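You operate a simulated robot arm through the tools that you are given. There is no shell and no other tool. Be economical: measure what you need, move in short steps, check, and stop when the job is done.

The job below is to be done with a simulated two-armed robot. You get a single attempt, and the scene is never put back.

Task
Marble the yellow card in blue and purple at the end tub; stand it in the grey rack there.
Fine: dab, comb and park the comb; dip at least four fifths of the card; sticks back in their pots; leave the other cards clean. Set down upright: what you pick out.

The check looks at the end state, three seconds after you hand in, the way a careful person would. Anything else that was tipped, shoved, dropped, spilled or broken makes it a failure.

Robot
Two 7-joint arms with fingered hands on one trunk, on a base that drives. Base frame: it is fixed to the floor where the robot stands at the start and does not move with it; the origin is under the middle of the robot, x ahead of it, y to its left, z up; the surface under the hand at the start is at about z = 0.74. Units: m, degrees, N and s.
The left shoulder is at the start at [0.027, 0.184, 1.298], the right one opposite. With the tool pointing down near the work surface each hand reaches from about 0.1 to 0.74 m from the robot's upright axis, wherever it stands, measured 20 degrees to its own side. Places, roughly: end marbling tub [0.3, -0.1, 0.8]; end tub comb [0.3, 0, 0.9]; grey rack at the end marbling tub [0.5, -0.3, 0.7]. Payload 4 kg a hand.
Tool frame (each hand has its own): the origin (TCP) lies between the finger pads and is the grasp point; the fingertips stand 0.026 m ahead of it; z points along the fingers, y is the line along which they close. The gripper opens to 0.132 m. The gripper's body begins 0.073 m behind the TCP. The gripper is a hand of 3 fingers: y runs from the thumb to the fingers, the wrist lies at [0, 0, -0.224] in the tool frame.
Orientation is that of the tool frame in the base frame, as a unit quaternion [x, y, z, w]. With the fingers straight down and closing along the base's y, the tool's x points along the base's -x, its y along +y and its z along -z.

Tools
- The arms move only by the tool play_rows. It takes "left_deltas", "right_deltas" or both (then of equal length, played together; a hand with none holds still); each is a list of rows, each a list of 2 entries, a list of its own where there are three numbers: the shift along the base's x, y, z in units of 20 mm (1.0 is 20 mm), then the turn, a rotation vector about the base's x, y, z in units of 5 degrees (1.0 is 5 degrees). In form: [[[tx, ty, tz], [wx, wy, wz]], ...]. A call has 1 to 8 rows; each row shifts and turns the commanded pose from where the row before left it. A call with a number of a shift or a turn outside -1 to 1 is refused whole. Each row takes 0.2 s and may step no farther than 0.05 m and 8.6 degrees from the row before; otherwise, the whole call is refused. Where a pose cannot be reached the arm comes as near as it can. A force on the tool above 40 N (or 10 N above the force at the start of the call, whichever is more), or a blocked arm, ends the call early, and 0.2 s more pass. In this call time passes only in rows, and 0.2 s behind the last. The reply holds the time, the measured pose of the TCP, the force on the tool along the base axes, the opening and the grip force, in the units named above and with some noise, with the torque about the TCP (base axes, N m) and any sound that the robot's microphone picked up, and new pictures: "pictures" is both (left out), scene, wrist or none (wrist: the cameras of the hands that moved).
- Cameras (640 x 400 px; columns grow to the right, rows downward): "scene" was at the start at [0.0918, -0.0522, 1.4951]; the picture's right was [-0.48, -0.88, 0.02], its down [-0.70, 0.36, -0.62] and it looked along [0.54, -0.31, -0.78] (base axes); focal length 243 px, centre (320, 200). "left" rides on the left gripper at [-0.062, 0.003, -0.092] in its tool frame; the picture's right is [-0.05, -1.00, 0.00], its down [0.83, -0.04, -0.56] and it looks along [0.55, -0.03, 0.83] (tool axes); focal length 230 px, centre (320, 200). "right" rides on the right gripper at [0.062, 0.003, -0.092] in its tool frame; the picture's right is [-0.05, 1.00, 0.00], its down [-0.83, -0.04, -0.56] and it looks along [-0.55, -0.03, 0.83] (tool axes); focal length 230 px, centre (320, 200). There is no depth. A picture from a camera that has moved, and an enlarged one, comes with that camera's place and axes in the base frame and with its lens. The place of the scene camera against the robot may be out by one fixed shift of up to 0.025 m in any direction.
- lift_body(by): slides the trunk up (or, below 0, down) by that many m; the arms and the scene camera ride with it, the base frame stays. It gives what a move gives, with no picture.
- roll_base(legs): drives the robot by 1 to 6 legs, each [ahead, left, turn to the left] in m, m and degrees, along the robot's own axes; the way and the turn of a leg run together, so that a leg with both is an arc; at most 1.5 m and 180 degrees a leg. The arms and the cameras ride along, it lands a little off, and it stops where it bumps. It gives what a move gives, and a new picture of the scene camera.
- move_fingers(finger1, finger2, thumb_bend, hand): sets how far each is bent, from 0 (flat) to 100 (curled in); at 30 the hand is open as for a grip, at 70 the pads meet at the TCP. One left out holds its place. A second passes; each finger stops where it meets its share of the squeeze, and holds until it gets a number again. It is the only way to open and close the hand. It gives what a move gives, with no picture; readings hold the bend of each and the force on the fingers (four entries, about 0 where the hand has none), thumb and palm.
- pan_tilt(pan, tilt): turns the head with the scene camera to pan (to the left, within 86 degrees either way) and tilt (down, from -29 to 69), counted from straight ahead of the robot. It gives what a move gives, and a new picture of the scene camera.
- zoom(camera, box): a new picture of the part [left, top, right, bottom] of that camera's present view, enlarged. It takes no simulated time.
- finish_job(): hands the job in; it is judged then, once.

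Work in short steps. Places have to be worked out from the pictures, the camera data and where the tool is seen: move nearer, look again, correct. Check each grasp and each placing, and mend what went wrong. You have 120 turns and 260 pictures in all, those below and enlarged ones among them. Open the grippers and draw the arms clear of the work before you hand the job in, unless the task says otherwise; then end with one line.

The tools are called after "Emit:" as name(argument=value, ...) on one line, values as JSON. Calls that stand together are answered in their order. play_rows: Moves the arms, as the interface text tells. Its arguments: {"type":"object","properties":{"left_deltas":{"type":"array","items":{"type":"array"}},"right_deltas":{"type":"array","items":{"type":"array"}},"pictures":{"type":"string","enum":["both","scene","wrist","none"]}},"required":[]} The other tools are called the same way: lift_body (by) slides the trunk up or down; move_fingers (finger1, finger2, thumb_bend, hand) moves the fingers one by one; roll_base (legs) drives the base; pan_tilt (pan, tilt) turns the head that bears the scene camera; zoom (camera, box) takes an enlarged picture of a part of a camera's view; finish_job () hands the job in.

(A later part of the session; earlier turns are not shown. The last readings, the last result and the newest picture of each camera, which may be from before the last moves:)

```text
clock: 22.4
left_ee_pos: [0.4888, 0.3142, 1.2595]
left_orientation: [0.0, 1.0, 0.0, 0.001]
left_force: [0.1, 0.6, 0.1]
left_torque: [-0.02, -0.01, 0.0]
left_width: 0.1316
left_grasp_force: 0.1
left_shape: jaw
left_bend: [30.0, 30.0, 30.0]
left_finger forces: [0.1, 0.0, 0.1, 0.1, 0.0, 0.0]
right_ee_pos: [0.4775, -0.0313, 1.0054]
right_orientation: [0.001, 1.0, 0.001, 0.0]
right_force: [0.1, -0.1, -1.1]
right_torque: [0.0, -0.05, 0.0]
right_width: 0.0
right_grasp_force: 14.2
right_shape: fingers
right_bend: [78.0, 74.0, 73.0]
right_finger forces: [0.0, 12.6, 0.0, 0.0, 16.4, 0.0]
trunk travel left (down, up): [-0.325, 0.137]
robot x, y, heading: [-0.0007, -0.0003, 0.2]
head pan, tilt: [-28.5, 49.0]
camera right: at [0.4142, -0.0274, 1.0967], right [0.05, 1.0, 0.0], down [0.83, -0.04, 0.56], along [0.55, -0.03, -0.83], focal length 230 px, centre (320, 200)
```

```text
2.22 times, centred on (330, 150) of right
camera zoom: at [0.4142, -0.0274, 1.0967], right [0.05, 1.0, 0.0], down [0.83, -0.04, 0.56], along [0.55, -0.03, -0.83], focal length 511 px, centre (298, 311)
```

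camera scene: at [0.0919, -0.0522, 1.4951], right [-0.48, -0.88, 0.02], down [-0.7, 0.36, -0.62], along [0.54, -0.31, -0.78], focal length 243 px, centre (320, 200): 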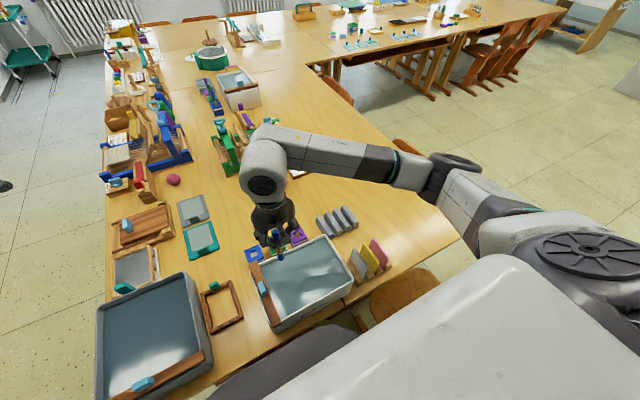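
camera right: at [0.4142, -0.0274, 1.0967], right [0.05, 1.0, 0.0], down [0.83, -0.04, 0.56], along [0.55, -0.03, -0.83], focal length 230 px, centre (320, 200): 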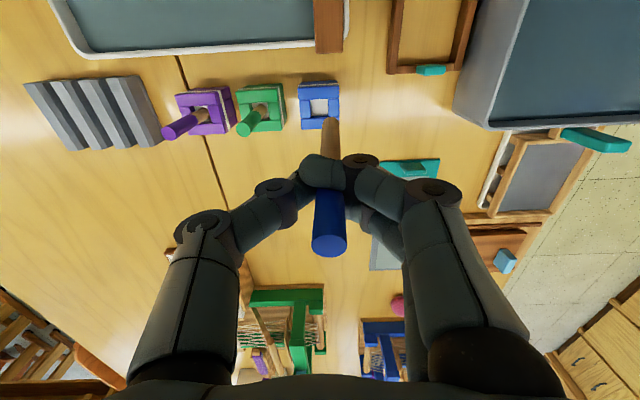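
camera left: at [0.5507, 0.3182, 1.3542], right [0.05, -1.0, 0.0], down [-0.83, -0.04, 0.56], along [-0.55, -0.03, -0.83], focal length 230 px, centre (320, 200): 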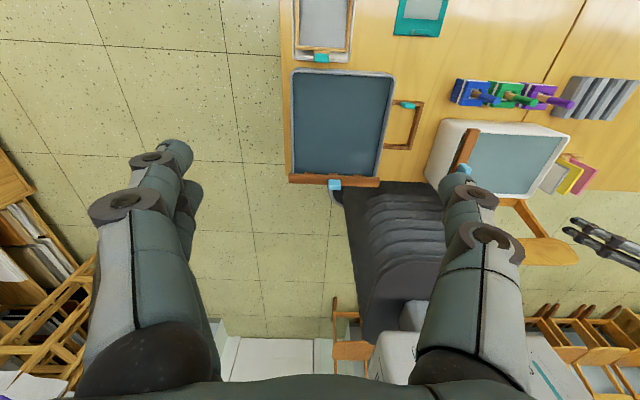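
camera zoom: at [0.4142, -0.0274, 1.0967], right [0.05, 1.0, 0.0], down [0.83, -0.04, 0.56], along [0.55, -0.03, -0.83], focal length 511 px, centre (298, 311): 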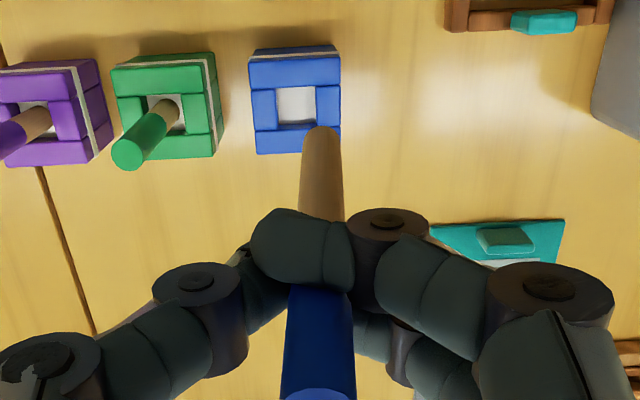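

The tip sits about 10 mm off the pot opening and the stick is tilted ~5°. I'll straighten it with a small wrist turn and shift.

Emit:
play_rows(right_deltas=[[[0.1, -0.32, 0], [-0.5, -0.95, 0]], [[0, 0, 0], [0, 0, 0]]], pictures="wrist")

Emit:
zoom(camera="right", box=[220, 60, 440, 240])

Emit:
zoom(camera="scene", box=[190, 170, 350, 270])

```text
clock: 23.0
left_ee_pos: [0.4893, 0.3139, 1.2604]
left_orientation: [0.0, 1.0, 0.0, 0.0]
left_force: [0.1, -0.4, 0.2]
left_torque: [-0.02, 0.01, 0.01]
left_width: 0.1323
left_grasp_force: 0.1
left_shape: jaw
left_bend: [30.0, 30.0, 30.0]
left_finger forces: [0.0, 0.0, 0.0, 0.0, 0.0, 0.0]
right_ee_pos: [0.4787, -0.0371, 1.004]
right_orientation: [0.001, 0.999, -0.021, 0.042]
right_force: [-0.2, -0.1, 0.2]
right_torque: [-0.01, 0.03, 0.0]
right_width: 0.0001
right_grasp_force: 14.2
right_shape: fingers
right_bend: [78.0, 74.0, 73.0]
right_finger forces: [0.0, 12.7, 0.0, 0.0, 16.4, 0.0]
trunk travel left (down, up): [-0.325, 0.137]
robot x, y, heading: [-0.0028, 0.0016, -0.1]
head pan, tilt: [-28.5, 49.0]
camera right: at [0.4095, -0.0294, 1.0909], right [0.05, 1.0, -0.04], down [0.78, -0.02, 0.62], along [0.62, -0.06, -0.78], focal length 230 px, centre (320, 200)
```

right: 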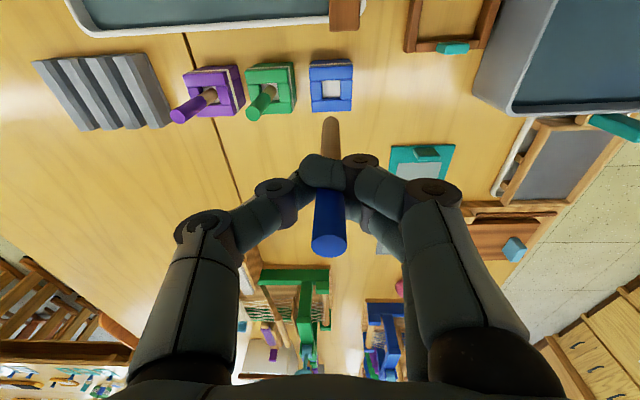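

```text
2.22 times, centred on (330, 150) of right
camera zoom: at [0.4095, -0.0294, 1.0909], right [0.05, 1.0, -0.04], down [0.78, -0.02, 0.62], along [0.62, -0.06, -0.78], focal length 511 px, centre (298, 311)
```

zoom: 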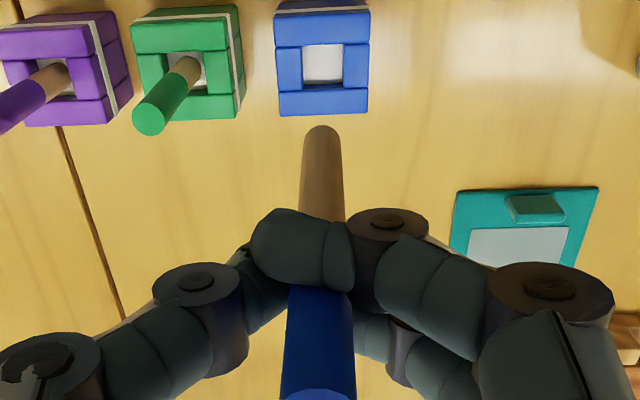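

```text
4.00 times, centred on (270, 220) of scene
camera zoom: at [0.0919, -0.0518, 1.4951], right [-0.48, -0.88, 0.02], down [-0.7, 0.36, -0.62], along [0.54, -0.31, -0.78], focal length 972 px, centre (520, 120)
```

zoom: 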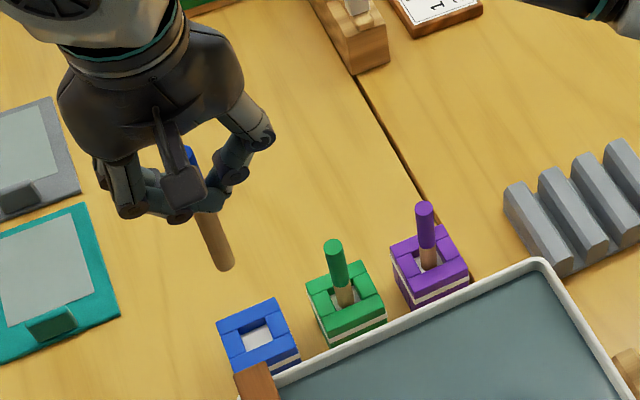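

The stick is now vertical and aligned with the pot opening within 1–2 mm. Lowering it in.

Emit:
play_rows(right_deltas=[[[0, 0, -1], [0, 0, 0]], [[0, 0, -1], [0, 0, 0]], [[0, 0, -1], [0, 0, 0]], [[0, 0, -1], [0, 0, 0]], [[0, 0, -1], [0, 0, 0]], [[0, 0, -1], [0, 0, 0]], [[0, 0, -1], [0, 0, 0]], [[0, 0, -0.6], [0, 0, 0]]], pictures="wrist")

Emit:
zoom(camera="scene", box=[190, 170, 350, 270])

```text
clock: 24.8
left_ee_pos: [0.4897, 0.3131, 1.2596]
left_orientation: [-0.001, 1.0, 0.0, 0.0]
left_force: [0.1, -1.1, -0.6]
left_torque: [-0.02, 0.01, -0.03]
left_width: 0.1318
left_grasp_force: 0.0
left_shape: jaw
left_bend: [30.0, 30.0, 30.0]
left_finger forces: [0.1, 0.1, 0.1, 0.0, 0.0, 0.0]
right_ee_pos: [0.4788, -0.0384, 0.8518]
right_orientation: [0.001, 0.999, -0.023, 0.041]
right_force: [0.7, 0.0, -0.1]
right_torque: [-0.02, 0.0, 0.03]
right_width: 0.0
right_grasp_force: 13.8
right_shape: fingers
right_bend: [78.0, 75.0, 73.0]
right_finger forces: [0.1, 11.8, 0.0, 0.1, 15.8, 0.0]
trunk travel left (down, up): [-0.325, 0.137]
robot x, y, heading: [0.0016, 0.0001, -0.1]
head pan, tilt: [-28.5, 49.0]
camera right: at [0.4097, -0.0293, 0.9383], right [0.05, 1.0, -0.04], down [0.78, -0.02, 0.62], along [0.62, -0.06, -0.78], focal length 230 px, centre (320, 200)
```

right: 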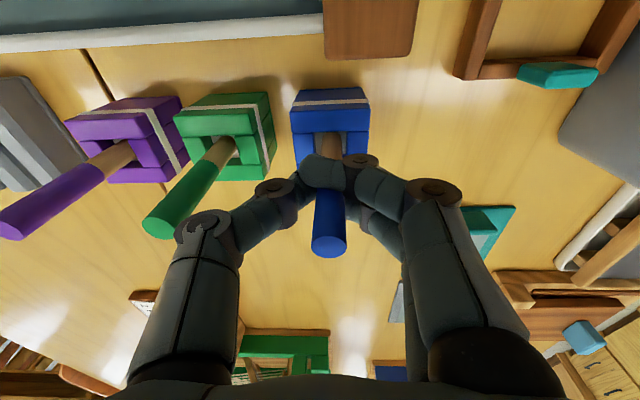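

```text
4.00 times, centred on (270, 220) of scene
camera zoom: at [0.0919, -0.052, 1.4951], right [-0.48, -0.88, 0.02], down [-0.7, 0.36, -0.62], along [0.54, -0.31, -0.78], focal length 972 px, centre (520, 120)
```

zoom: 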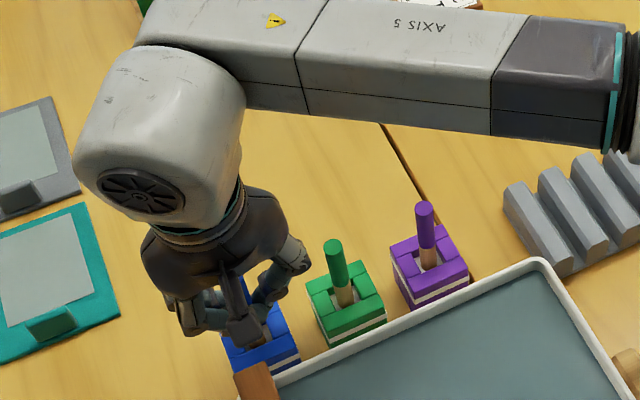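

Stick recharged in the pot. Lifting it out for two more blue dabs on the right half of the bath.

Emit:
play_rows(right_deltas=[[[0, 0, 1], [0, 0, 0]], [[0, 0, 1], [0, 0, 0]], [[0, 0, 1], [0, 0, 0]], [[0, 0, 1], [0, 0, 0]], [[0, 0, 1], [0, 0, 0]], [[0, 0, 1], [0, 0, 0]], [[0, 0, 1], [0, 0, 0]], [[0, 0, 0.8], [0, 0, 0]]], pictures="none")

Emit:
play_rows(right_deltas=[[[-1, -1, 0], [0, 0, 0]], [[-1, -1, 0], [0, 0, 0]], [[-1, -1, 0], [0, 0, 0]], [[-1, -1, 0], [0, 0, 0]], [[-1, -1, 0], [0, 0, 0]], [[-1, -1, 0], [0, 0, 0]], [[-0.2, -1, 0], [0, 0, 0]], [[0, -0.8, 0], [0, 0, 0]]], pictures="none")

Emit:
play_rows(right_deltas=[[[0, 0, -1], [0, 0, 0]], [[0, 0, -1], [0, 0, 0]], [[0, 0, -1], [0, 0, 0]], [[0, 0, -0.9], [0, 0, 0]], [[0, 0, 0], [0, 0, 0]]], pictures="wrist")

Emit:
zoom(camera="scene", box=[230, 200, 390, 330])

```text
clock: 26.6
left_ee_pos: [0.488, 0.314, 1.2595]
left_orientation: [0.0, 1.0, 0.0, 0.0]
left_force: [0.3, 0.3, -0.8]
left_torque: [0.01, 0.02, 0.0]
left_width: 0.1318
left_grasp_force: 0.0
left_shape: jaw
left_bend: [30.0, 30.0, 30.0]
left_finger forces: [0.0, 0.0, 0.0, 0.1, 0.0, 0.0]
right_ee_pos: [0.4801, -0.037, 1.009]
right_orientation: [-0.001, 0.999, -0.021, 0.041]
right_force: [-0.1, 0.5, -0.6]
right_torque: [0.0, 0.01, 0.02]
right_width: 0.0
right_grasp_force: 13.0
right_shape: fingers
right_bend: [78.0, 75.0, 73.0]
right_finger forces: [0.0, 10.6, 0.0, 0.1, 15.2, 0.0]
trunk travel left (down, up): [-0.325, 0.137]
robot x, y, heading: [-0.0034, 0.0001, -0.0]
head pan, tilt: [-28.5, 49.0]
```

```text
clock: 28.4
left_ee_pos: [0.4886, 0.3141, 1.2595]
left_orientation: [0.001, 1.0, 0.0, 0.0]
left_force: [-0.9, 0.1, 0.3]
left_torque: [-0.02, 0.01, 0.0]
left_width: 0.1322
left_grasp_force: 0.2
left_shape: jaw
left_bend: [30.0, 30.0, 30.0]
left_finger forces: [0.0, 0.1, 0.1, 0.0, 0.0, 0.1]
right_ee_pos: [0.3545, -0.194, 1.0088]
right_orientation: [-0.001, 0.999, -0.022, 0.04]
right_force: [0.2, 0.0, -0.2]
right_torque: [0.01, 0.01, -0.02]
right_width: 0.0001
right_grasp_force: 18.6
right_shape: fingers
right_bend: [78.0, 75.0, 73.0]
right_finger forces: [10.8, 10.6, 0.0, 0.0, 15.1, 0.0]
trunk travel left (down, up): [-0.325, 0.137]
robot x, y, heading: [0.0026, 0.0012, -0.1]
head pan, tilt: [-28.5, 49.0]
```

```text
clock: 29.6
left_ee_pos: [0.4888, 0.315, 1.2605]
left_orientation: [0.0, 1.0, -0.001, 0.0]
left_force: [-0.3, 0.4, 0.3]
left_torque: [0.02, 0.01, 0.03]
left_width: 0.132
left_grasp_force: 0.0
left_shape: jaw
left_bend: [30.0, 30.0, 30.0]
left_finger forces: [0.0, 0.0, 0.0, 0.0, 0.0, 0.0]
right_ee_pos: [0.3556, -0.1941, 0.9298]
right_orientation: [0.0, 0.999, -0.022, 0.042]
right_force: [0.7, 0.3, -0.8]
right_torque: [-0.02, 0.01, 0.04]
right_width: 0.0
right_grasp_force: 18.0
right_shape: fingers
right_bend: [78.0, 75.0, 73.0]
right_finger forces: [11.0, 10.6, 0.0, 0.0, 14.9, 0.1]
trunk travel left (down, up): [-0.325, 0.137]
robot x, y, heading: [-0.0009, -0.0015, -0.1]
head pan, tilt: [-28.5, 49.0]
camera right: at [0.2854, -0.1857, 1.0168], right [0.05, 1.0, -0.04], down [0.78, -0.02, 0.62], along [0.62, -0.06, -0.78], focal length 230 px, centre (320, 200)
```

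right: 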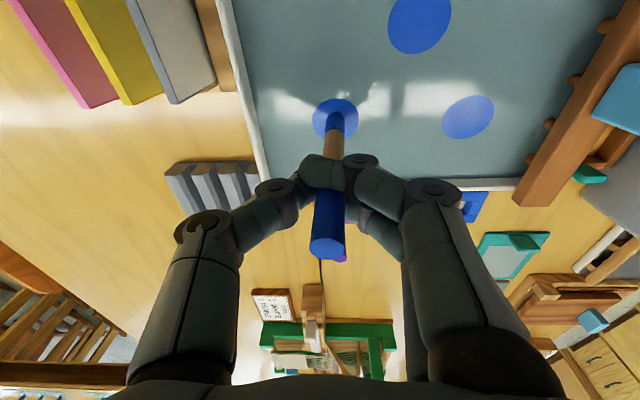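

```text
3.08 times, centred on (310, 265) of scene
camera zoom: at [0.0917, -0.0519, 1.4951], right [-0.48, -0.88, 0.02], down [-0.7, 0.36, -0.62], along [0.54, -0.31, -0.78], focal length 748 px, centre (351, 0)
```

zoom: 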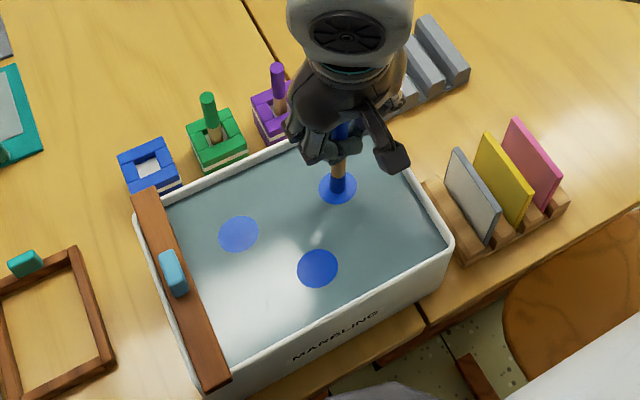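

Third blue drop placed. Fourth: toward the near right.

Emit:
play_rows(right_deltas=[[[0, 0, 1], [0, 0, 0]], [[-1, -0.4, 0.3], [0, 0, 0]], [[-1, -0.4, 0], [0, 0, 0]], [[-0.7, -0.2, -0.3], [0, 0, 0]], [[0, 0, -1], [0, 0, 0]], [[0, 0, 0], [0, 0, 0]], [[0, 0, 1], [0, 0, 0]], [[0, 0, 1], [0, 0, 0]]], pictures="none")

Emit:
zoom(camera="scene", box=[230, 200, 390, 330])

Emit:
play_rows(right_deltas=[[[0, 0, 1], [0, 0, 0]], [[0, 0, 1], [0, 0, 0]], [[1, 1, 0], [0, 0, 0]], [[1, 1, 0], [0, 0, 0]], [[1, 1, 0], [0, 0, 0]], [[1, 1, 0], [0, 0, 0]], [[1, 1, 0], [0, 0, 0]], [[1, 1, 0], [0, 0, 0]]], pictures="none")

Emit:
play_rows(right_deltas=[[[1, 1, 0], [0, 0, 0]], [[1, 1, 0], [0, 0, 0]], [[0.9, 0.8, 0], [0, 0, 0]], [[0, 0, 0], [0, 0, 0]]], pictures="wrist")

Emit:
zoom(camera="right", box=[220, 60, 440, 240])

Emit:
zoom(camera="scene", box=[190, 170, 350, 270])

```text
clock: 31.4
left_ee_pos: [0.49, 0.3147, 1.2601]
left_orientation: [0.0, 1.0, 0.0, 0.001]
left_force: [0.8, -0.8, -0.7]
left_torque: [-0.03, -0.04, 0.01]
left_width: 0.132
left_grasp_force: 0.1
left_shape: jaw
left_bend: [30.0, 30.0, 30.0]
left_finger forces: [0.1, 0.0, 0.1, 0.0, 0.0, 0.1]
right_ee_pos: [0.3026, -0.2149, 0.9708]
right_orientation: [0.0, 0.999, -0.021, 0.041]
right_force: [0.3, 0.4, 0.0]
right_torque: [0.04, 0.01, 0.0]
right_width: 0.0
right_grasp_force: 18.1
right_shape: fingers
right_bend: [78.0, 75.0, 73.0]
right_finger forces: [11.3, 10.6, 0.1, 0.1, 14.9, 0.0]
trunk travel left (down, up): [-0.325, 0.137]
robot x, y, heading: [0.0004, 0.0005, -0.1]
head pan, tilt: [-28.5, 49.0]
```

```text
3.08 times, centred on (310, 265) of scene
camera zoom: at [0.0918, -0.052, 1.4951], right [-0.48, -0.88, 0.02], down [-0.7, 0.36, -0.62], along [0.54, -0.31, -0.78], focal length 748 px, centre (351, 0)
```

zoom: 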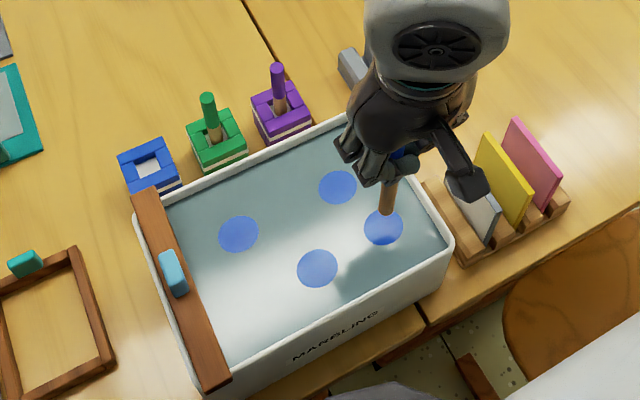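

```text
clock: 33.2
left_ee_pos: [0.4894, 0.3146, 1.2595]
left_orientation: [0.0, 1.0, 0.0, 0.001]
left_force: [1.4, 0.0, 0.1]
left_torque: [0.02, 0.01, 0.04]
left_width: 0.1321
left_grasp_force: 0.1
left_shape: jaw
left_bend: [30.0, 30.0, 30.0]
left_finger forces: [0.1, 0.1, 0.1, 0.0, 0.1, 0.0]
right_ee_pos: [0.4217, -0.0927, 1.0106]
right_orientation: [0.0, 0.999, -0.023, 0.041]
right_force: [-0.3, 0.6, 0.0]
right_torque: [0.01, 0.01, -0.04]
right_width: 0.0001
right_grasp_force: 12.6
right_shape: fingers
right_bend: [78.0, 75.0, 73.0]
right_finger forces: [0.1, 10.3, 0.0, 0.0, 14.6, 0.1]
trunk travel left (down, up): [-0.325, 0.137]
robot x, y, heading: [0.0002, 0.0005, 0.3]
head pan, tilt: [-28.5, 49.0]
```

```text
clock: 34.2
left_ee_pos: [0.4891, 0.3138, 1.2606]
left_orientation: [0.0, 1.0, -0.001, 0.0]
left_force: [-0.6, 0.2, 0.1]
left_torque: [-0.01, -0.02, 0.03]
left_width: 0.1318
left_grasp_force: 0.1
left_shape: jaw
left_bend: [30.0, 30.0, 30.0]
left_finger forces: [0.1, 0.0, 0.1, 0.0, 0.0, 0.0]
right_ee_pos: [0.4806, -0.0375, 1.01]
right_orientation: [0.0, 0.999, -0.022, 0.042]
right_force: [-0.4, -0.9, 0.2]
right_torque: [-0.02, 0.0, 0.01]
right_width: 0.0
right_grasp_force: 18.2
right_shape: fingers
right_bend: [78.0, 75.0, 73.0]
right_finger forces: [11.3, 10.2, 0.0, 0.0, 14.6, 0.0]
trunk travel left (down, up): [-0.325, 0.137]
robot x, y, heading: [0.0002, -0.0002, -0.1]
head pan, tilt: [-28.5, 49.0]
camera right: at [0.4099, -0.0294, 1.097], right [0.05, 1.0, -0.04], down [0.78, -0.02, 0.62], along [0.62, -0.06, -0.78], focal length 230 px, centre (320, 200)
```

right: 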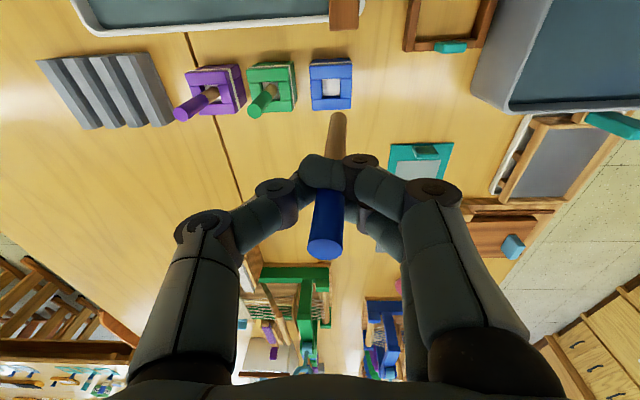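

```text
2.22 times, centred on (330, 150) of right
camera zoom: at [0.4099, -0.0294, 1.097], right [0.05, 1.0, -0.04], down [0.78, -0.02, 0.62], along [0.62, -0.06, -0.78], focal length 511 px, centre (298, 311)
```

zoom: 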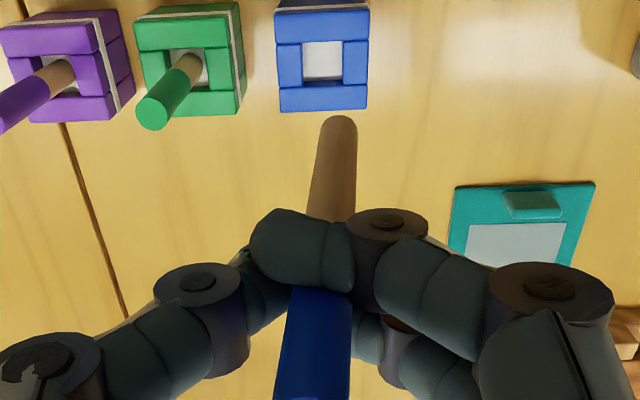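

```text
4.00 times, centred on (270, 220) of scene
camera zoom: at [0.0917, -0.0521, 1.4951], right [-0.48, -0.88, 0.02], down [-0.7, 0.36, -0.62], along [0.54, -0.31, -0.78], focal length 972 px, centre (520, 120)
```

zoom: 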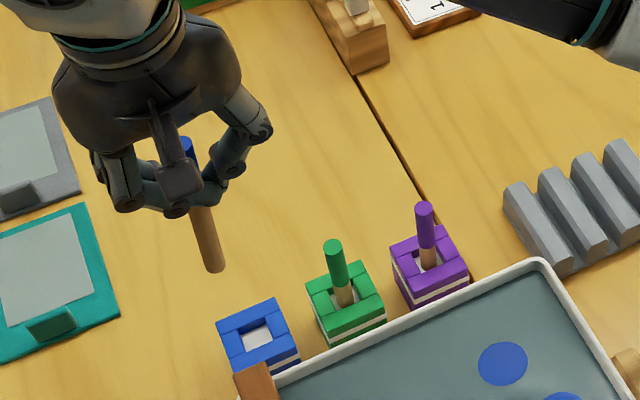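

The stick slipped ~4° sideways in the grip; I'll turn the wrist to make it vertical again before inserting.

Emit:
play_rows(right_deltas=[[[-0.05, 0, 0], [-0.8, -0.4, 0]], [[0, 0, 0], [0, 0, 0]]], pictures="none")

Emit:
zoom(camera="right", box=[220, 60, 440, 240])

Emit:
zoom(camera="scene", box=[190, 170, 350, 270])

```text
clock: 34.8
left_ee_pos: [0.4891, 0.3144, 1.2598]
left_orientation: [0.0, 1.0, -0.001, 0.0]
left_force: [-0.5, -0.1, -0.6]
left_torque: [0.01, 0.0, 0.03]
left_width: 0.1322
left_grasp_force: 0.1
left_shape: jaw
left_bend: [30.0, 30.0, 30.0]
left_finger forces: [0.0, 0.0, 0.1, 0.1, 0.0, 0.0]
right_ee_pos: [0.4781, -0.0379, 1.0105]
right_orientation: [-0.002, 0.997, -0.056, 0.058]
right_force: [-0.5, -0.2, -0.7]
right_torque: [-0.01, -0.01, -0.03]
right_width: 0.0
right_grasp_force: 18.2
right_shape: fingers
right_bend: [78.0, 75.0, 73.0]
right_finger forces: [11.3, 10.2, 0.0, 0.0, 14.7, 0.0]
trunk travel left (down, up): [-0.325, 0.137]
robot x, y, heading: [-0.0024, -0.001, 0.1]
head pan, tilt: [-28.5, 49.0]
```

```text
2.22 times, centred on (330, 150) of right
camera zoom: at [0.4057, -0.0236, 1.0939], right [0.06, 0.99, -0.11], down [0.76, 0.03, 0.65], along [0.65, -0.12, -0.75], focal length 511 px, centre (298, 311)
```

zoom: 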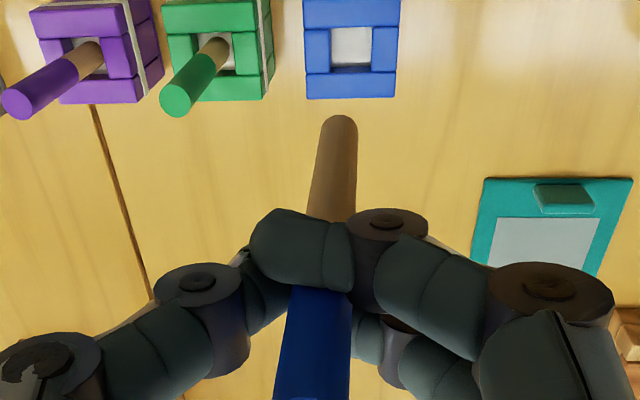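

```text
4.00 times, centred on (270, 220) of scene
camera zoom: at [0.0918, -0.0523, 1.4951], right [-0.48, -0.88, 0.02], down [-0.7, 0.36, -0.62], along [0.54, -0.31, -0.78], focal length 972 px, centre (520, 120)
```

zoom: 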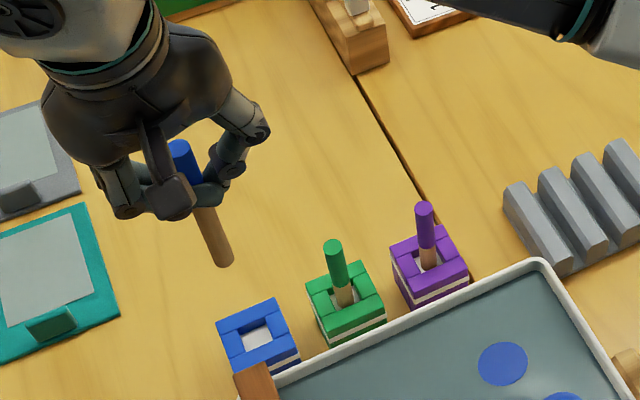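

Vertical and aligned (tip (0.478,-0.033), pot (0.479,-0.033)). Lowering in.

Emit:
play_rows(right_deltas=[[[0.05, 0, -1], [0, 0, 0]], [[0, 0, -1], [0, 0, 0]], [[0, 0, -1], [0, 0, 0]], [[0, 0, -1], [0, 0, 0]], [[0, 0, -1], [0, 0, 0]], [[0, 0, -1], [0, 0, 0]], [[0, 0, -1], [0, 0, 0]], [[0, 0, -0.9], [0, 0, 0]]], pictures="wrist")

Emit:
zoom(camera="right", box=[220, 60, 440, 240])

```text
clock: 36.6
left_ee_pos: [0.4893, 0.3149, 1.2599]
left_orientation: [0.0, 1.0, 0.001, 0.0]
left_force: [0.7, -0.3, -0.3]
left_torque: [0.01, 0.0, 0.0]
left_width: 0.1319
left_grasp_force: 0.0
left_shape: jaw
left_bend: [30.0, 30.0, 30.0]
left_finger forces: [0.0, 0.0, 0.2, 0.0, 0.0, 0.1]
right_ee_pos: [0.4796, -0.0389, 0.8536]
right_orientation: [-0.001, 0.997, -0.057, 0.059]
right_force: [0.2, 0.2, -0.8]
right_torque: [-0.03, 0.0, 0.01]
right_width: 0.0
right_grasp_force: 17.9
right_shape: fingers
right_bend: [78.0, 75.0, 73.0]
right_finger forces: [11.9, 10.1, 0.0, 0.0, 14.4, 0.0]
trunk travel left (down, up): [-0.325, 0.137]
robot x, y, heading: [-0.0002, 0.0005, 0.1]
head pan, tilt: [-28.5, 49.0]
camera right: at [0.4063, -0.0242, 0.9363], right [0.06, 0.99, -0.11], down [0.76, 0.03, 0.65], along [0.65, -0.12, -0.75], focal length 230 px, centre (320, 200)
```

right: 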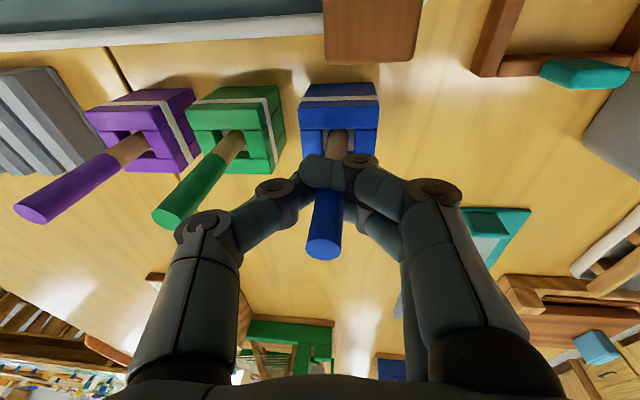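

```text
2.22 times, centred on (330, 150) of right
camera zoom: at [0.4063, -0.0242, 0.9363], right [0.06, 0.99, -0.11], down [0.76, 0.03, 0.65], along [0.65, -0.12, -0.75], focal length 511 px, centre (298, 311)
```

zoom: 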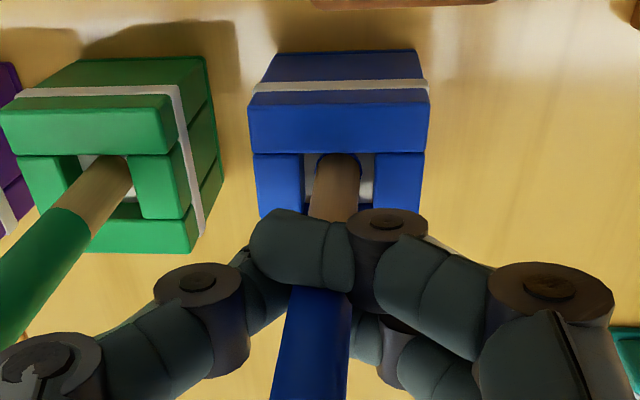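

In the pot with no side force. Down 4 mm more, then release to 50.

Emit:
play_rows(right_deltas=[[[0, 0, -0.2], [0, 0, 0]]], pictures="none")

Emit:
move_fingers(hand="right", finger1=50, finger2=50, thumb_bend=50)

Emit:
zoom(camera="right", box=[220, 60, 440, 240])

```text
clock: 37.0
left_ee_pos: [0.4887, 0.3149, 1.2596]
left_orientation: [-0.001, 1.0, 0.0, 0.0]
left_force: [-0.5, 0.0, -0.1]
left_torque: [-0.04, 0.01, 0.03]
left_width: 0.1323
left_grasp_force: 0.1
left_shape: jaw
left_bend: [30.0, 30.0, 30.0]
left_finger forces: [0.0, 0.1, 0.0, 0.0, 0.1, 0.0]
right_ee_pos: [0.4796, -0.0381, 0.8487]
right_orientation: [-0.001, 0.997, -0.057, 0.059]
right_force: [0.8, -0.4, -0.5]
right_torque: [0.01, 0.01, 0.05]
right_width: 0.0
right_grasp_force: 17.8
right_shape: fingers
right_bend: [78.0, 75.0, 73.0]
right_finger forces: [11.8, 10.2, 0.1, 0.0, 14.4, 0.1]
trunk travel left (down, up): [-0.325, 0.137]
robot x, y, heading: [0.0005, -0.0027, -0.0]
head pan, tilt: [-28.5, 49.0]
```

```text
clock: 38.0
left_ee_pos: [0.4887, 0.3142, 1.2607]
left_orientation: [-0.001, 1.0, 0.0, 0.0]
left_force: [-0.5, -0.6, 0.4]
left_torque: [-0.01, 0.03, -0.01]
left_width: 0.1319
left_grasp_force: 0.0
left_shape: jaw
left_bend: [30.0, 30.0, 30.0]
left_finger forces: [0.1, 0.1, 0.0, 0.1, 0.0, 0.1]
right_ee_pos: [0.479, -0.0377, 0.8486]
right_orientation: [-0.001, 0.997, -0.058, 0.059]
right_force: [-0.1, -0.9, -0.1]
right_torque: [-0.01, 0.01, 0.03]
right_width: 0.0669
right_grasp_force: 0.0
right_shape: fingers
right_bend: [50.0, 50.0, 50.0]
right_finger forces: [0.0, 0.1, 0.1, 0.0, 0.0, 0.1]
trunk travel left (down, up): [-0.325, 0.137]
robot x, y, heading: [0.0024, 0.0011, -0.0]
head pan, tilt: [-28.5, 49.0]
```

```text
2.22 times, centred on (330, 150) of right
camera zoom: at [0.4063, -0.0239, 0.9326], right [0.06, 0.99, -0.11], down [0.76, 0.03, 0.65], along [0.65, -0.12, -0.75], focal length 511 px, centre (298, 311)
```

zoom: 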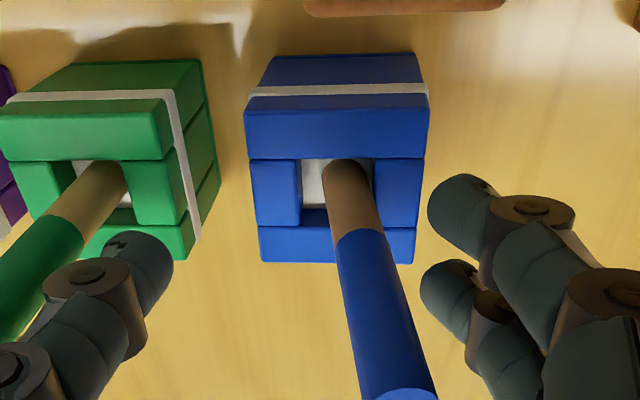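

Released; the stick stands in the pot leaning slightly. I'll lift straight off, level the wrist, and look back while moving to the purple stick.

Emit:
play_rows(right_deltas=[[[0, 0, 1], [0, 0, 0]], [[0, 0, 1], [0, 0, 0]], [[0, 0, 1], [0, 0, 0]], [[0, 0, 1], [0, 0, 0]], [[0, 0, 1], [0, 0, 0]], [[0, 0, 1], [0.65, 0.68, 0]], [[0, 0, 0.5], [0.65, 0.67, 0]], [[0, -1, 0], [0, 0, 0]]], pictures="wrist")

Emit:
zoom(camera="right", box=[120, 60, 400, 220])

Emit:
zoom(camera="scene", box=[190, 170, 350, 270])

```text
clock: 39.8
left_ee_pos: [0.4891, 0.3137, 1.2606]
left_orientation: [0.0, 1.0, 0.0, 0.001]
left_force: [0.6, -0.4, 0.2]
left_torque: [0.02, 0.02, -0.01]
left_width: 0.132
left_grasp_force: 0.1
left_shape: jaw
left_bend: [30.0, 30.0, 30.0]
left_finger forces: [0.0, 0.0, 0.0, 0.1, 0.1, 0.0]
right_ee_pos: [0.4784, -0.0572, 0.9773]
right_orientation: [-0.001, 1.0, 0.0, 0.001]
right_force: [-0.8, 0.3, 0.5]
right_torque: [0.01, 0.01, 0.03]
right_width: 0.0674
right_grasp_force: 0.0
right_shape: fingers
right_bend: [50.0, 50.0, 50.0]
right_finger forces: [0.1, 0.0, 0.0, 0.1, 0.1, 0.0]
trunk travel left (down, up): [-0.325, 0.137]
robot x, y, heading: [-0.0018, 0.0019, -0.1]
head pan, tilt: [-28.5, 49.0]
camera right: at [0.4162, -0.0546, 1.0709], right [0.05, 1.0, 0.0], down [0.83, -0.04, 0.56], along [0.55, -0.03, -0.83], focal length 230 px, centre (320, 200)
```

right: 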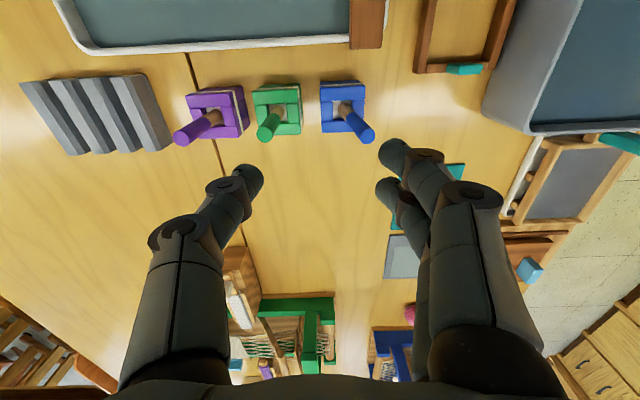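

```text
2.29 times, centred on (260, 140) of right
camera zoom: at [0.4162, -0.0546, 1.0709], right [0.05, 1.0, 0.0], down [0.83, -0.04, 0.56], along [0.55, -0.03, -0.83], focal length 526 px, centre (457, 337)
```

zoom: 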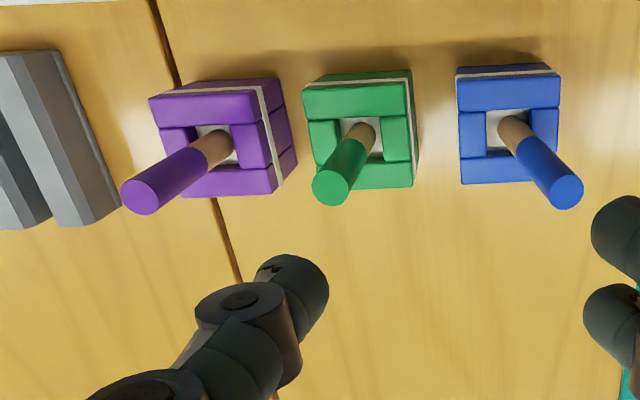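

```text
4.00 times, centred on (270, 220) of scene
camera zoom: at [0.0915, -0.0531, 1.4951], right [-0.48, -0.88, 0.02], down [-0.69, 0.36, -0.62], along [0.54, -0.31, -0.78], focal length 972 px, centre (520, 120)
```

zoom: 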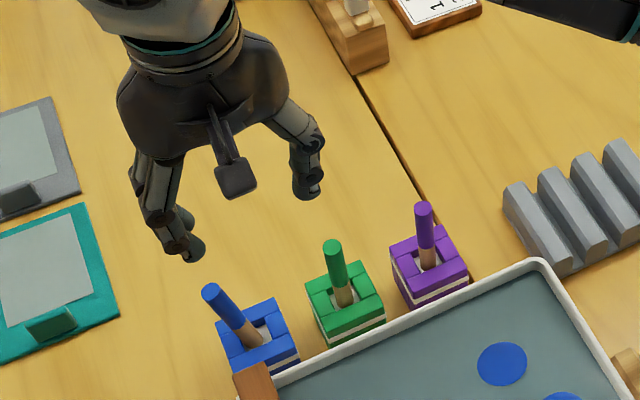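

The blue stick leans ~9° toward +y. I'll straighten it: come back over the pot centred, half-close so the fingers nudge it vertical, then open.

Emit:
play_rows(right_deltas=[[[0, 0.7, 0], [0, 0, 0]], [[0, 0.65, -0.5], [0, 0, 0]], [[0, 0, -1], [0, 0, 0]], [[0, 0, -1], [0, 0, 0]], [[0, 0, -1], [0, 0, 0]], [[0, 0, -1], [0, 0, 0]], [[0, 0, -1], [0, 0, 0]], [[0, 0, -0.5], [0, 0, 0]]], pictures="none")

Emit:
zoom(camera="right", box=[220, 60, 440, 240])

Emit:
move_fingers(hand="right", finger1=64, finger2=64, thumb_bend=64)

Emit:
zoom(camera="right", box=[220, 60, 440, 240])

```text
clock: 41.6
left_ee_pos: [0.4904, 0.3156, 1.2596]
left_orientation: [0.0, 1.0, 0.0, -0.001]
left_force: [-0.1, 1.3, 0.2]
left_torque: [0.02, 0.0, -0.02]
left_width: 0.132
left_grasp_force: 0.0
left_shape: jaw
left_bend: [30.0, 30.0, 30.0]
left_finger forces: [0.0, 0.0, 0.0, 0.0, 0.0, 0.0]
right_ee_pos: [0.4789, -0.0317, 0.8575]
right_orientation: [-0.001, 1.0, 0.001, 0.0]
right_force: [0.0, 0.8, 0.1]
right_torque: [0.01, 0.04, -0.01]
right_width: 0.0673
right_grasp_force: 0.0
right_shape: fingers
right_bend: [50.0, 50.0, 50.0]
right_finger forces: [0.0, 0.0, 0.0, 0.0, 0.1, 0.1]
trunk travel left (down, up): [-0.325, 0.137]
robot x, y, heading: [-0.0006, -0.0011, -0.0]
head pan, tilt: [-28.5, 49.0]
```

```text
2.22 times, centred on (330, 150) of right
camera zoom: at [0.4167, -0.0265, 0.9504], right [0.05, 1.0, 0.0], down [0.83, -0.04, 0.56], along [0.55, -0.03, -0.83], focal length 511 px, centre (298, 311)
```

zoom: 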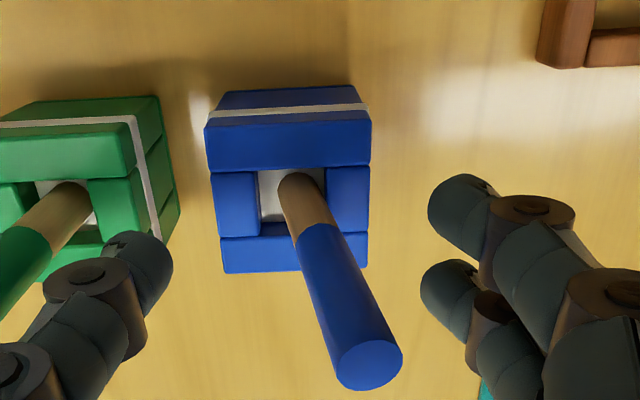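

```text
clock: 42.6
left_ee_pos: [0.4887, 0.3135, 1.2604]
left_orientation: [0.001, 1.0, 0.0, 0.0]
left_force: [-0.7, 0.8, -0.4]
left_torque: [0.03, 0.01, -0.03]
left_width: 0.1318
left_grasp_force: 0.0
left_shape: jaw
left_bend: [30.0, 30.0, 30.0]
left_finger forces: [0.1, 0.0, 0.0, 0.1, 0.0, 0.1]
right_ee_pos: [0.4787, -0.03, 0.8578]
right_orientation: [-0.002, 1.0, -0.001, -0.001]
right_force: [0.3, 0.2, 0.3]
right_torque: [-0.01, 0.02, 0.02]
right_width: 0.0231
right_grasp_force: 0.0
right_shape: fingers
right_bend: [64.0, 64.0, 64.0]
right_finger forces: [0.0, 0.0, 0.0, 0.0, 0.0, 0.0]
trunk travel left (down, up): [-0.325, 0.137]
robot x, y, heading: [-0.0008, -0.0027, -0.1]
head pan, tilt: [-28.5, 49.0]
```

```text
2.22 times, centred on (330, 150) of right
camera zoom: at [0.4167, -0.0264, 0.9506], right [0.05, 1.0, 0.0], down [0.83, -0.04, 0.56], along [0.55, -0.03, -0.83], focal length 511 px, centre (298, 311)
```

zoom: 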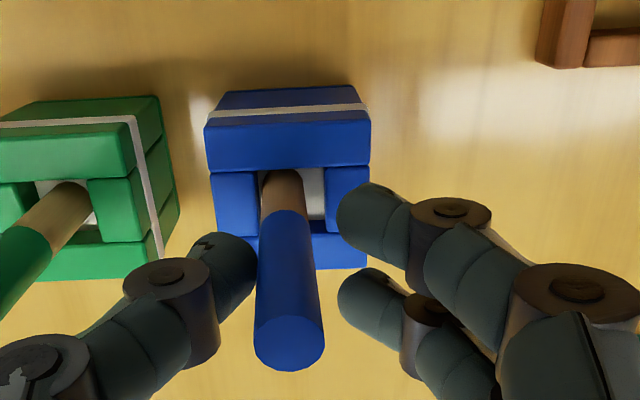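

The stick flipped to nearly vertical. Opening and rising clear.

Emit:
move_fingers(hand="right", finger1=50, finger2=50, thumb_bend=50)

Emit:
play_rows(right_deltas=[[[0, 0, 1], [0, 0, 0]], [[0, 0, 1], [0, 0, 0]], [[0, 0, 1], [0, 0, 0]], [[0, 0, 1], [0, 0, 0]], [[0, 0, 1], [0, 0, 0]], [[0, 0, 1], [0, 0, 0]], [[0, -1, 0], [0, 0, 0]], [[0, -1, 0], [0, 0, 0]]], pictures="wrist")

Emit:
zoom(camera="right", box=[160, 60, 440, 220])

```text
clock: 43.6
left_ee_pos: [0.4892, 0.3146, 1.2602]
left_orientation: [0.0, 1.0, 0.0, 0.0]
left_force: [-1.0, 0.3, -1.0]
left_torque: [-0.02, 0.02, 0.0]
left_width: 0.1318
left_grasp_force: 0.0
left_shape: jaw
left_bend: [30.0, 30.0, 30.0]
left_finger forces: [0.0, 0.0, 0.0, 0.0, 0.0, 0.0]
right_ee_pos: [0.4792, -0.0305, 0.8587]
right_orientation: [-0.001, 1.0, -0.001, 0.0]
right_force: [-0.2, 0.1, 0.0]
right_torque: [0.01, -0.02, 0.0]
right_width: 0.0672
right_grasp_force: 0.0
right_shape: fingers
right_bend: [50.0, 50.0, 50.0]
right_finger forces: [0.1, 0.0, 0.0, 0.0, 0.0, 0.0]
trunk travel left (down, up): [-0.325, 0.137]
robot x, y, heading: [-0.0006, 0.0015, 0.1]
head pan, tilt: [-28.5, 49.0]
```

```text
clock: 45.4
left_ee_pos: [0.4895, 0.3141, 1.2602]
left_orientation: [0.0, 1.0, 0.0, 0.0]
left_force: [0.8, -0.5, -0.5]
left_torque: [-0.01, 0.02, 0.0]
left_width: 0.1318
left_grasp_force: 0.1
left_shape: jaw
left_bend: [30.0, 30.0, 30.0]
left_finger forces: [0.0, 0.1, 0.0, 0.1, 0.1, 0.1]
right_ee_pos: [0.4785, -0.0715, 0.978]
right_orientation: [-0.002, 1.0, 0.001, 0.0]
right_force: [-0.6, -0.2, 0.3]
right_torque: [0.06, -0.05, 0.02]
right_width: 0.0671
right_grasp_force: 0.1
right_shape: fingers
right_bend: [50.0, 50.0, 50.0]
right_finger forces: [0.0, 0.0, 0.1, 0.1, 0.0, 0.1]
trunk travel left (down, up): [-0.325, 0.137]
robot x, y, heading: [-0.0022, -0.0021, -0.3]
head pan, tilt: [-28.5, 49.0]
camera right: at [0.416, -0.0671, 1.0713], right [0.05, 1.0, 0.0], down [0.83, -0.04, 0.56], along [0.55, -0.03, -0.83], focal length 230 px, centre (320, 200)
```

right: 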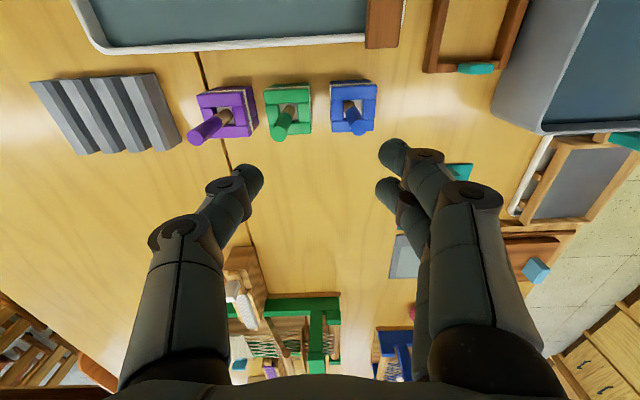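

```text
2.29 times, centred on (300, 140) of right
camera zoom: at [0.416, -0.0671, 1.0713], right [0.05, 1.0, 0.0], down [0.83, -0.04, 0.56], along [0.55, -0.03, -0.83], focal length 526 px, centre (366, 337)
```

zoom: 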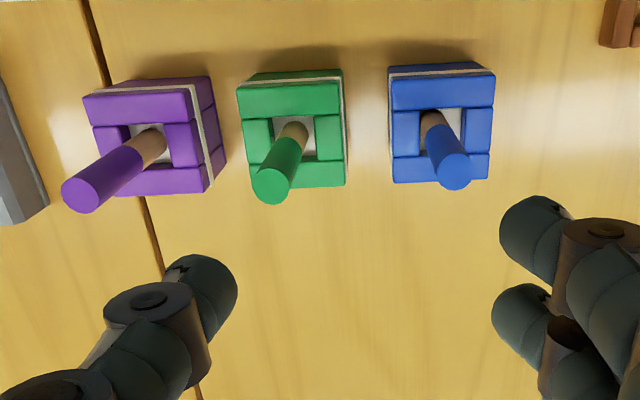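

Blue is nearly upright now. Purple top is at (0.477, -0.182); moving over and down onto it.

Emit:
play_rows(right_deltas=[[[0, -1, 0], [0, 0, 0]], [[0, -1, 0], [0, 0, 0]], [[0, -1, 0], [0, 0, 0]], [[0, -1, 0], [0, 0, 0]], [[0, -1, 0], [0, 0, 0]], [[0, -0.55, 0], [0, 0, 0]], [[0, 0, 0], [0, 0, 0]]], pictures="wrist")

Emit:
play_rows(right_deltas=[[[0, 0, -1], [0, 0, 0]], [[0, 0, -1], [0, 0, 0]], [[0, 0, -1], [0, 0, 0]], [[0, 0, -1], [0, 0, 0]], [[0, 0, -1], [0, 0, 0]], [[0, 0, -1], [0, 0, 0]], [[0, 0, -0.4], [0, 0, 0]]], pictures="wrist")

```text
clock: 47.0
left_ee_pos: [0.4894, 0.3152, 1.2618]
left_orientation: [-0.001, 1.0, 0.0, 0.001]
left_force: [0.6, 0.0, -0.2]
left_torque: [-0.03, 0.0, 0.03]
left_width: 0.1318
left_grasp_force: 0.1
left_shape: jaw
left_bend: [30.0, 30.0, 30.0]
left_finger forces: [0.0, 0.0, 0.0, 0.0, 0.0, 0.1]
right_ee_pos: [0.4796, -0.1808, 0.978]
right_orientation: [-0.002, 1.0, 0.0, 0.0]
right_force: [0.4, -0.2, -0.5]
right_torque: [0.0, -0.01, 0.0]
right_width: 0.0672
right_grasp_force: 0.0
right_shape: fingers
right_bend: [50.0, 50.0, 50.0]
right_finger forces: [0.1, 0.0, 0.0, 0.0, 0.1, 0.0]
trunk travel left (down, up): [-0.325, 0.137]
robot x, y, heading: [-0.0023, 0.0014, -0.1]
head pan, tilt: [-28.5, 49.0]
camera right: at [0.4165, -0.178, 1.0709], right [0.05, 1.0, 0.0], down [0.83, -0.04, 0.55], along [0.55, -0.03, -0.83], focal length 230 px, centre (320, 200)
```

right: 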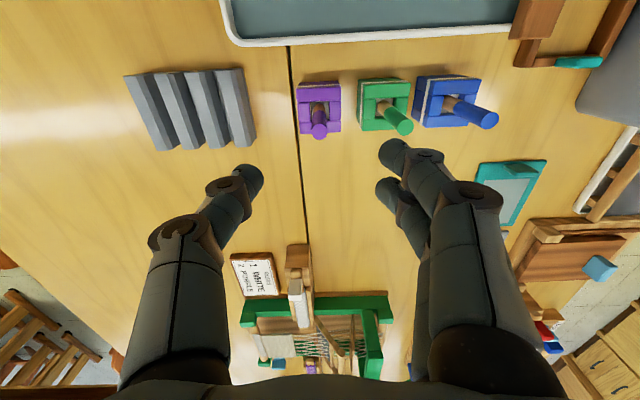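

```text
clock: 48.6
left_ee_pos: [0.4894, 0.314, 1.2599]
left_orientation: [0.0, 1.0, 0.0, 0.0]
left_force: [0.2, 0.3, -0.4]
left_torque: [-0.02, -0.03, -0.02]
left_width: 0.1321
left_grasp_force: 0.0
left_shape: jaw
left_bend: [30.0, 30.0, 30.0]
left_finger forces: [0.0, 0.0, 0.0, 0.0, 0.1, 0.0]
right_ee_pos: [0.4783, -0.1828, 0.8494]
right_orientation: [-0.002, 1.0, 0.0, 0.0]
right_force: [0.0, -0.4, 0.5]
right_torque: [-0.04, 0.01, 0.01]
right_width: 0.0674
right_grasp_force: 0.0
right_shape: fingers
right_bend: [50.0, 50.0, 50.0]
right_finger forces: [0.0, 0.0, 0.0, 0.1, 0.0, 0.0]
trunk travel left (down, up): [-0.325, 0.137]
robot x, y, heading: [0.0017, 0.0026, -0.2]
head pan, tilt: [-28.5, 49.0]
camera right: at [0.4163, -0.1779, 0.9425], right [0.05, 1.0, 0.0], down [0.83, -0.04, 0.55], along [0.55, -0.03, -0.83], focal length 230 px, centre (320, 200)
```

right: 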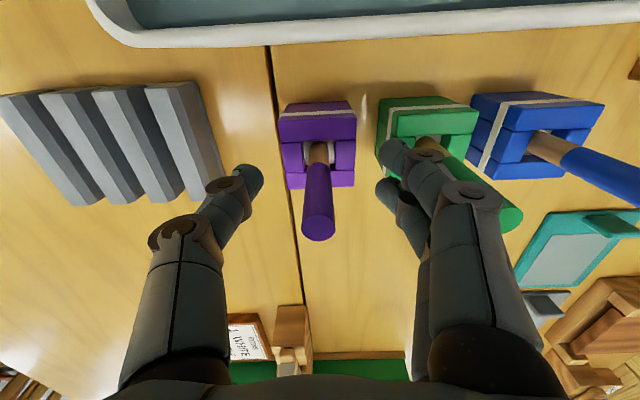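

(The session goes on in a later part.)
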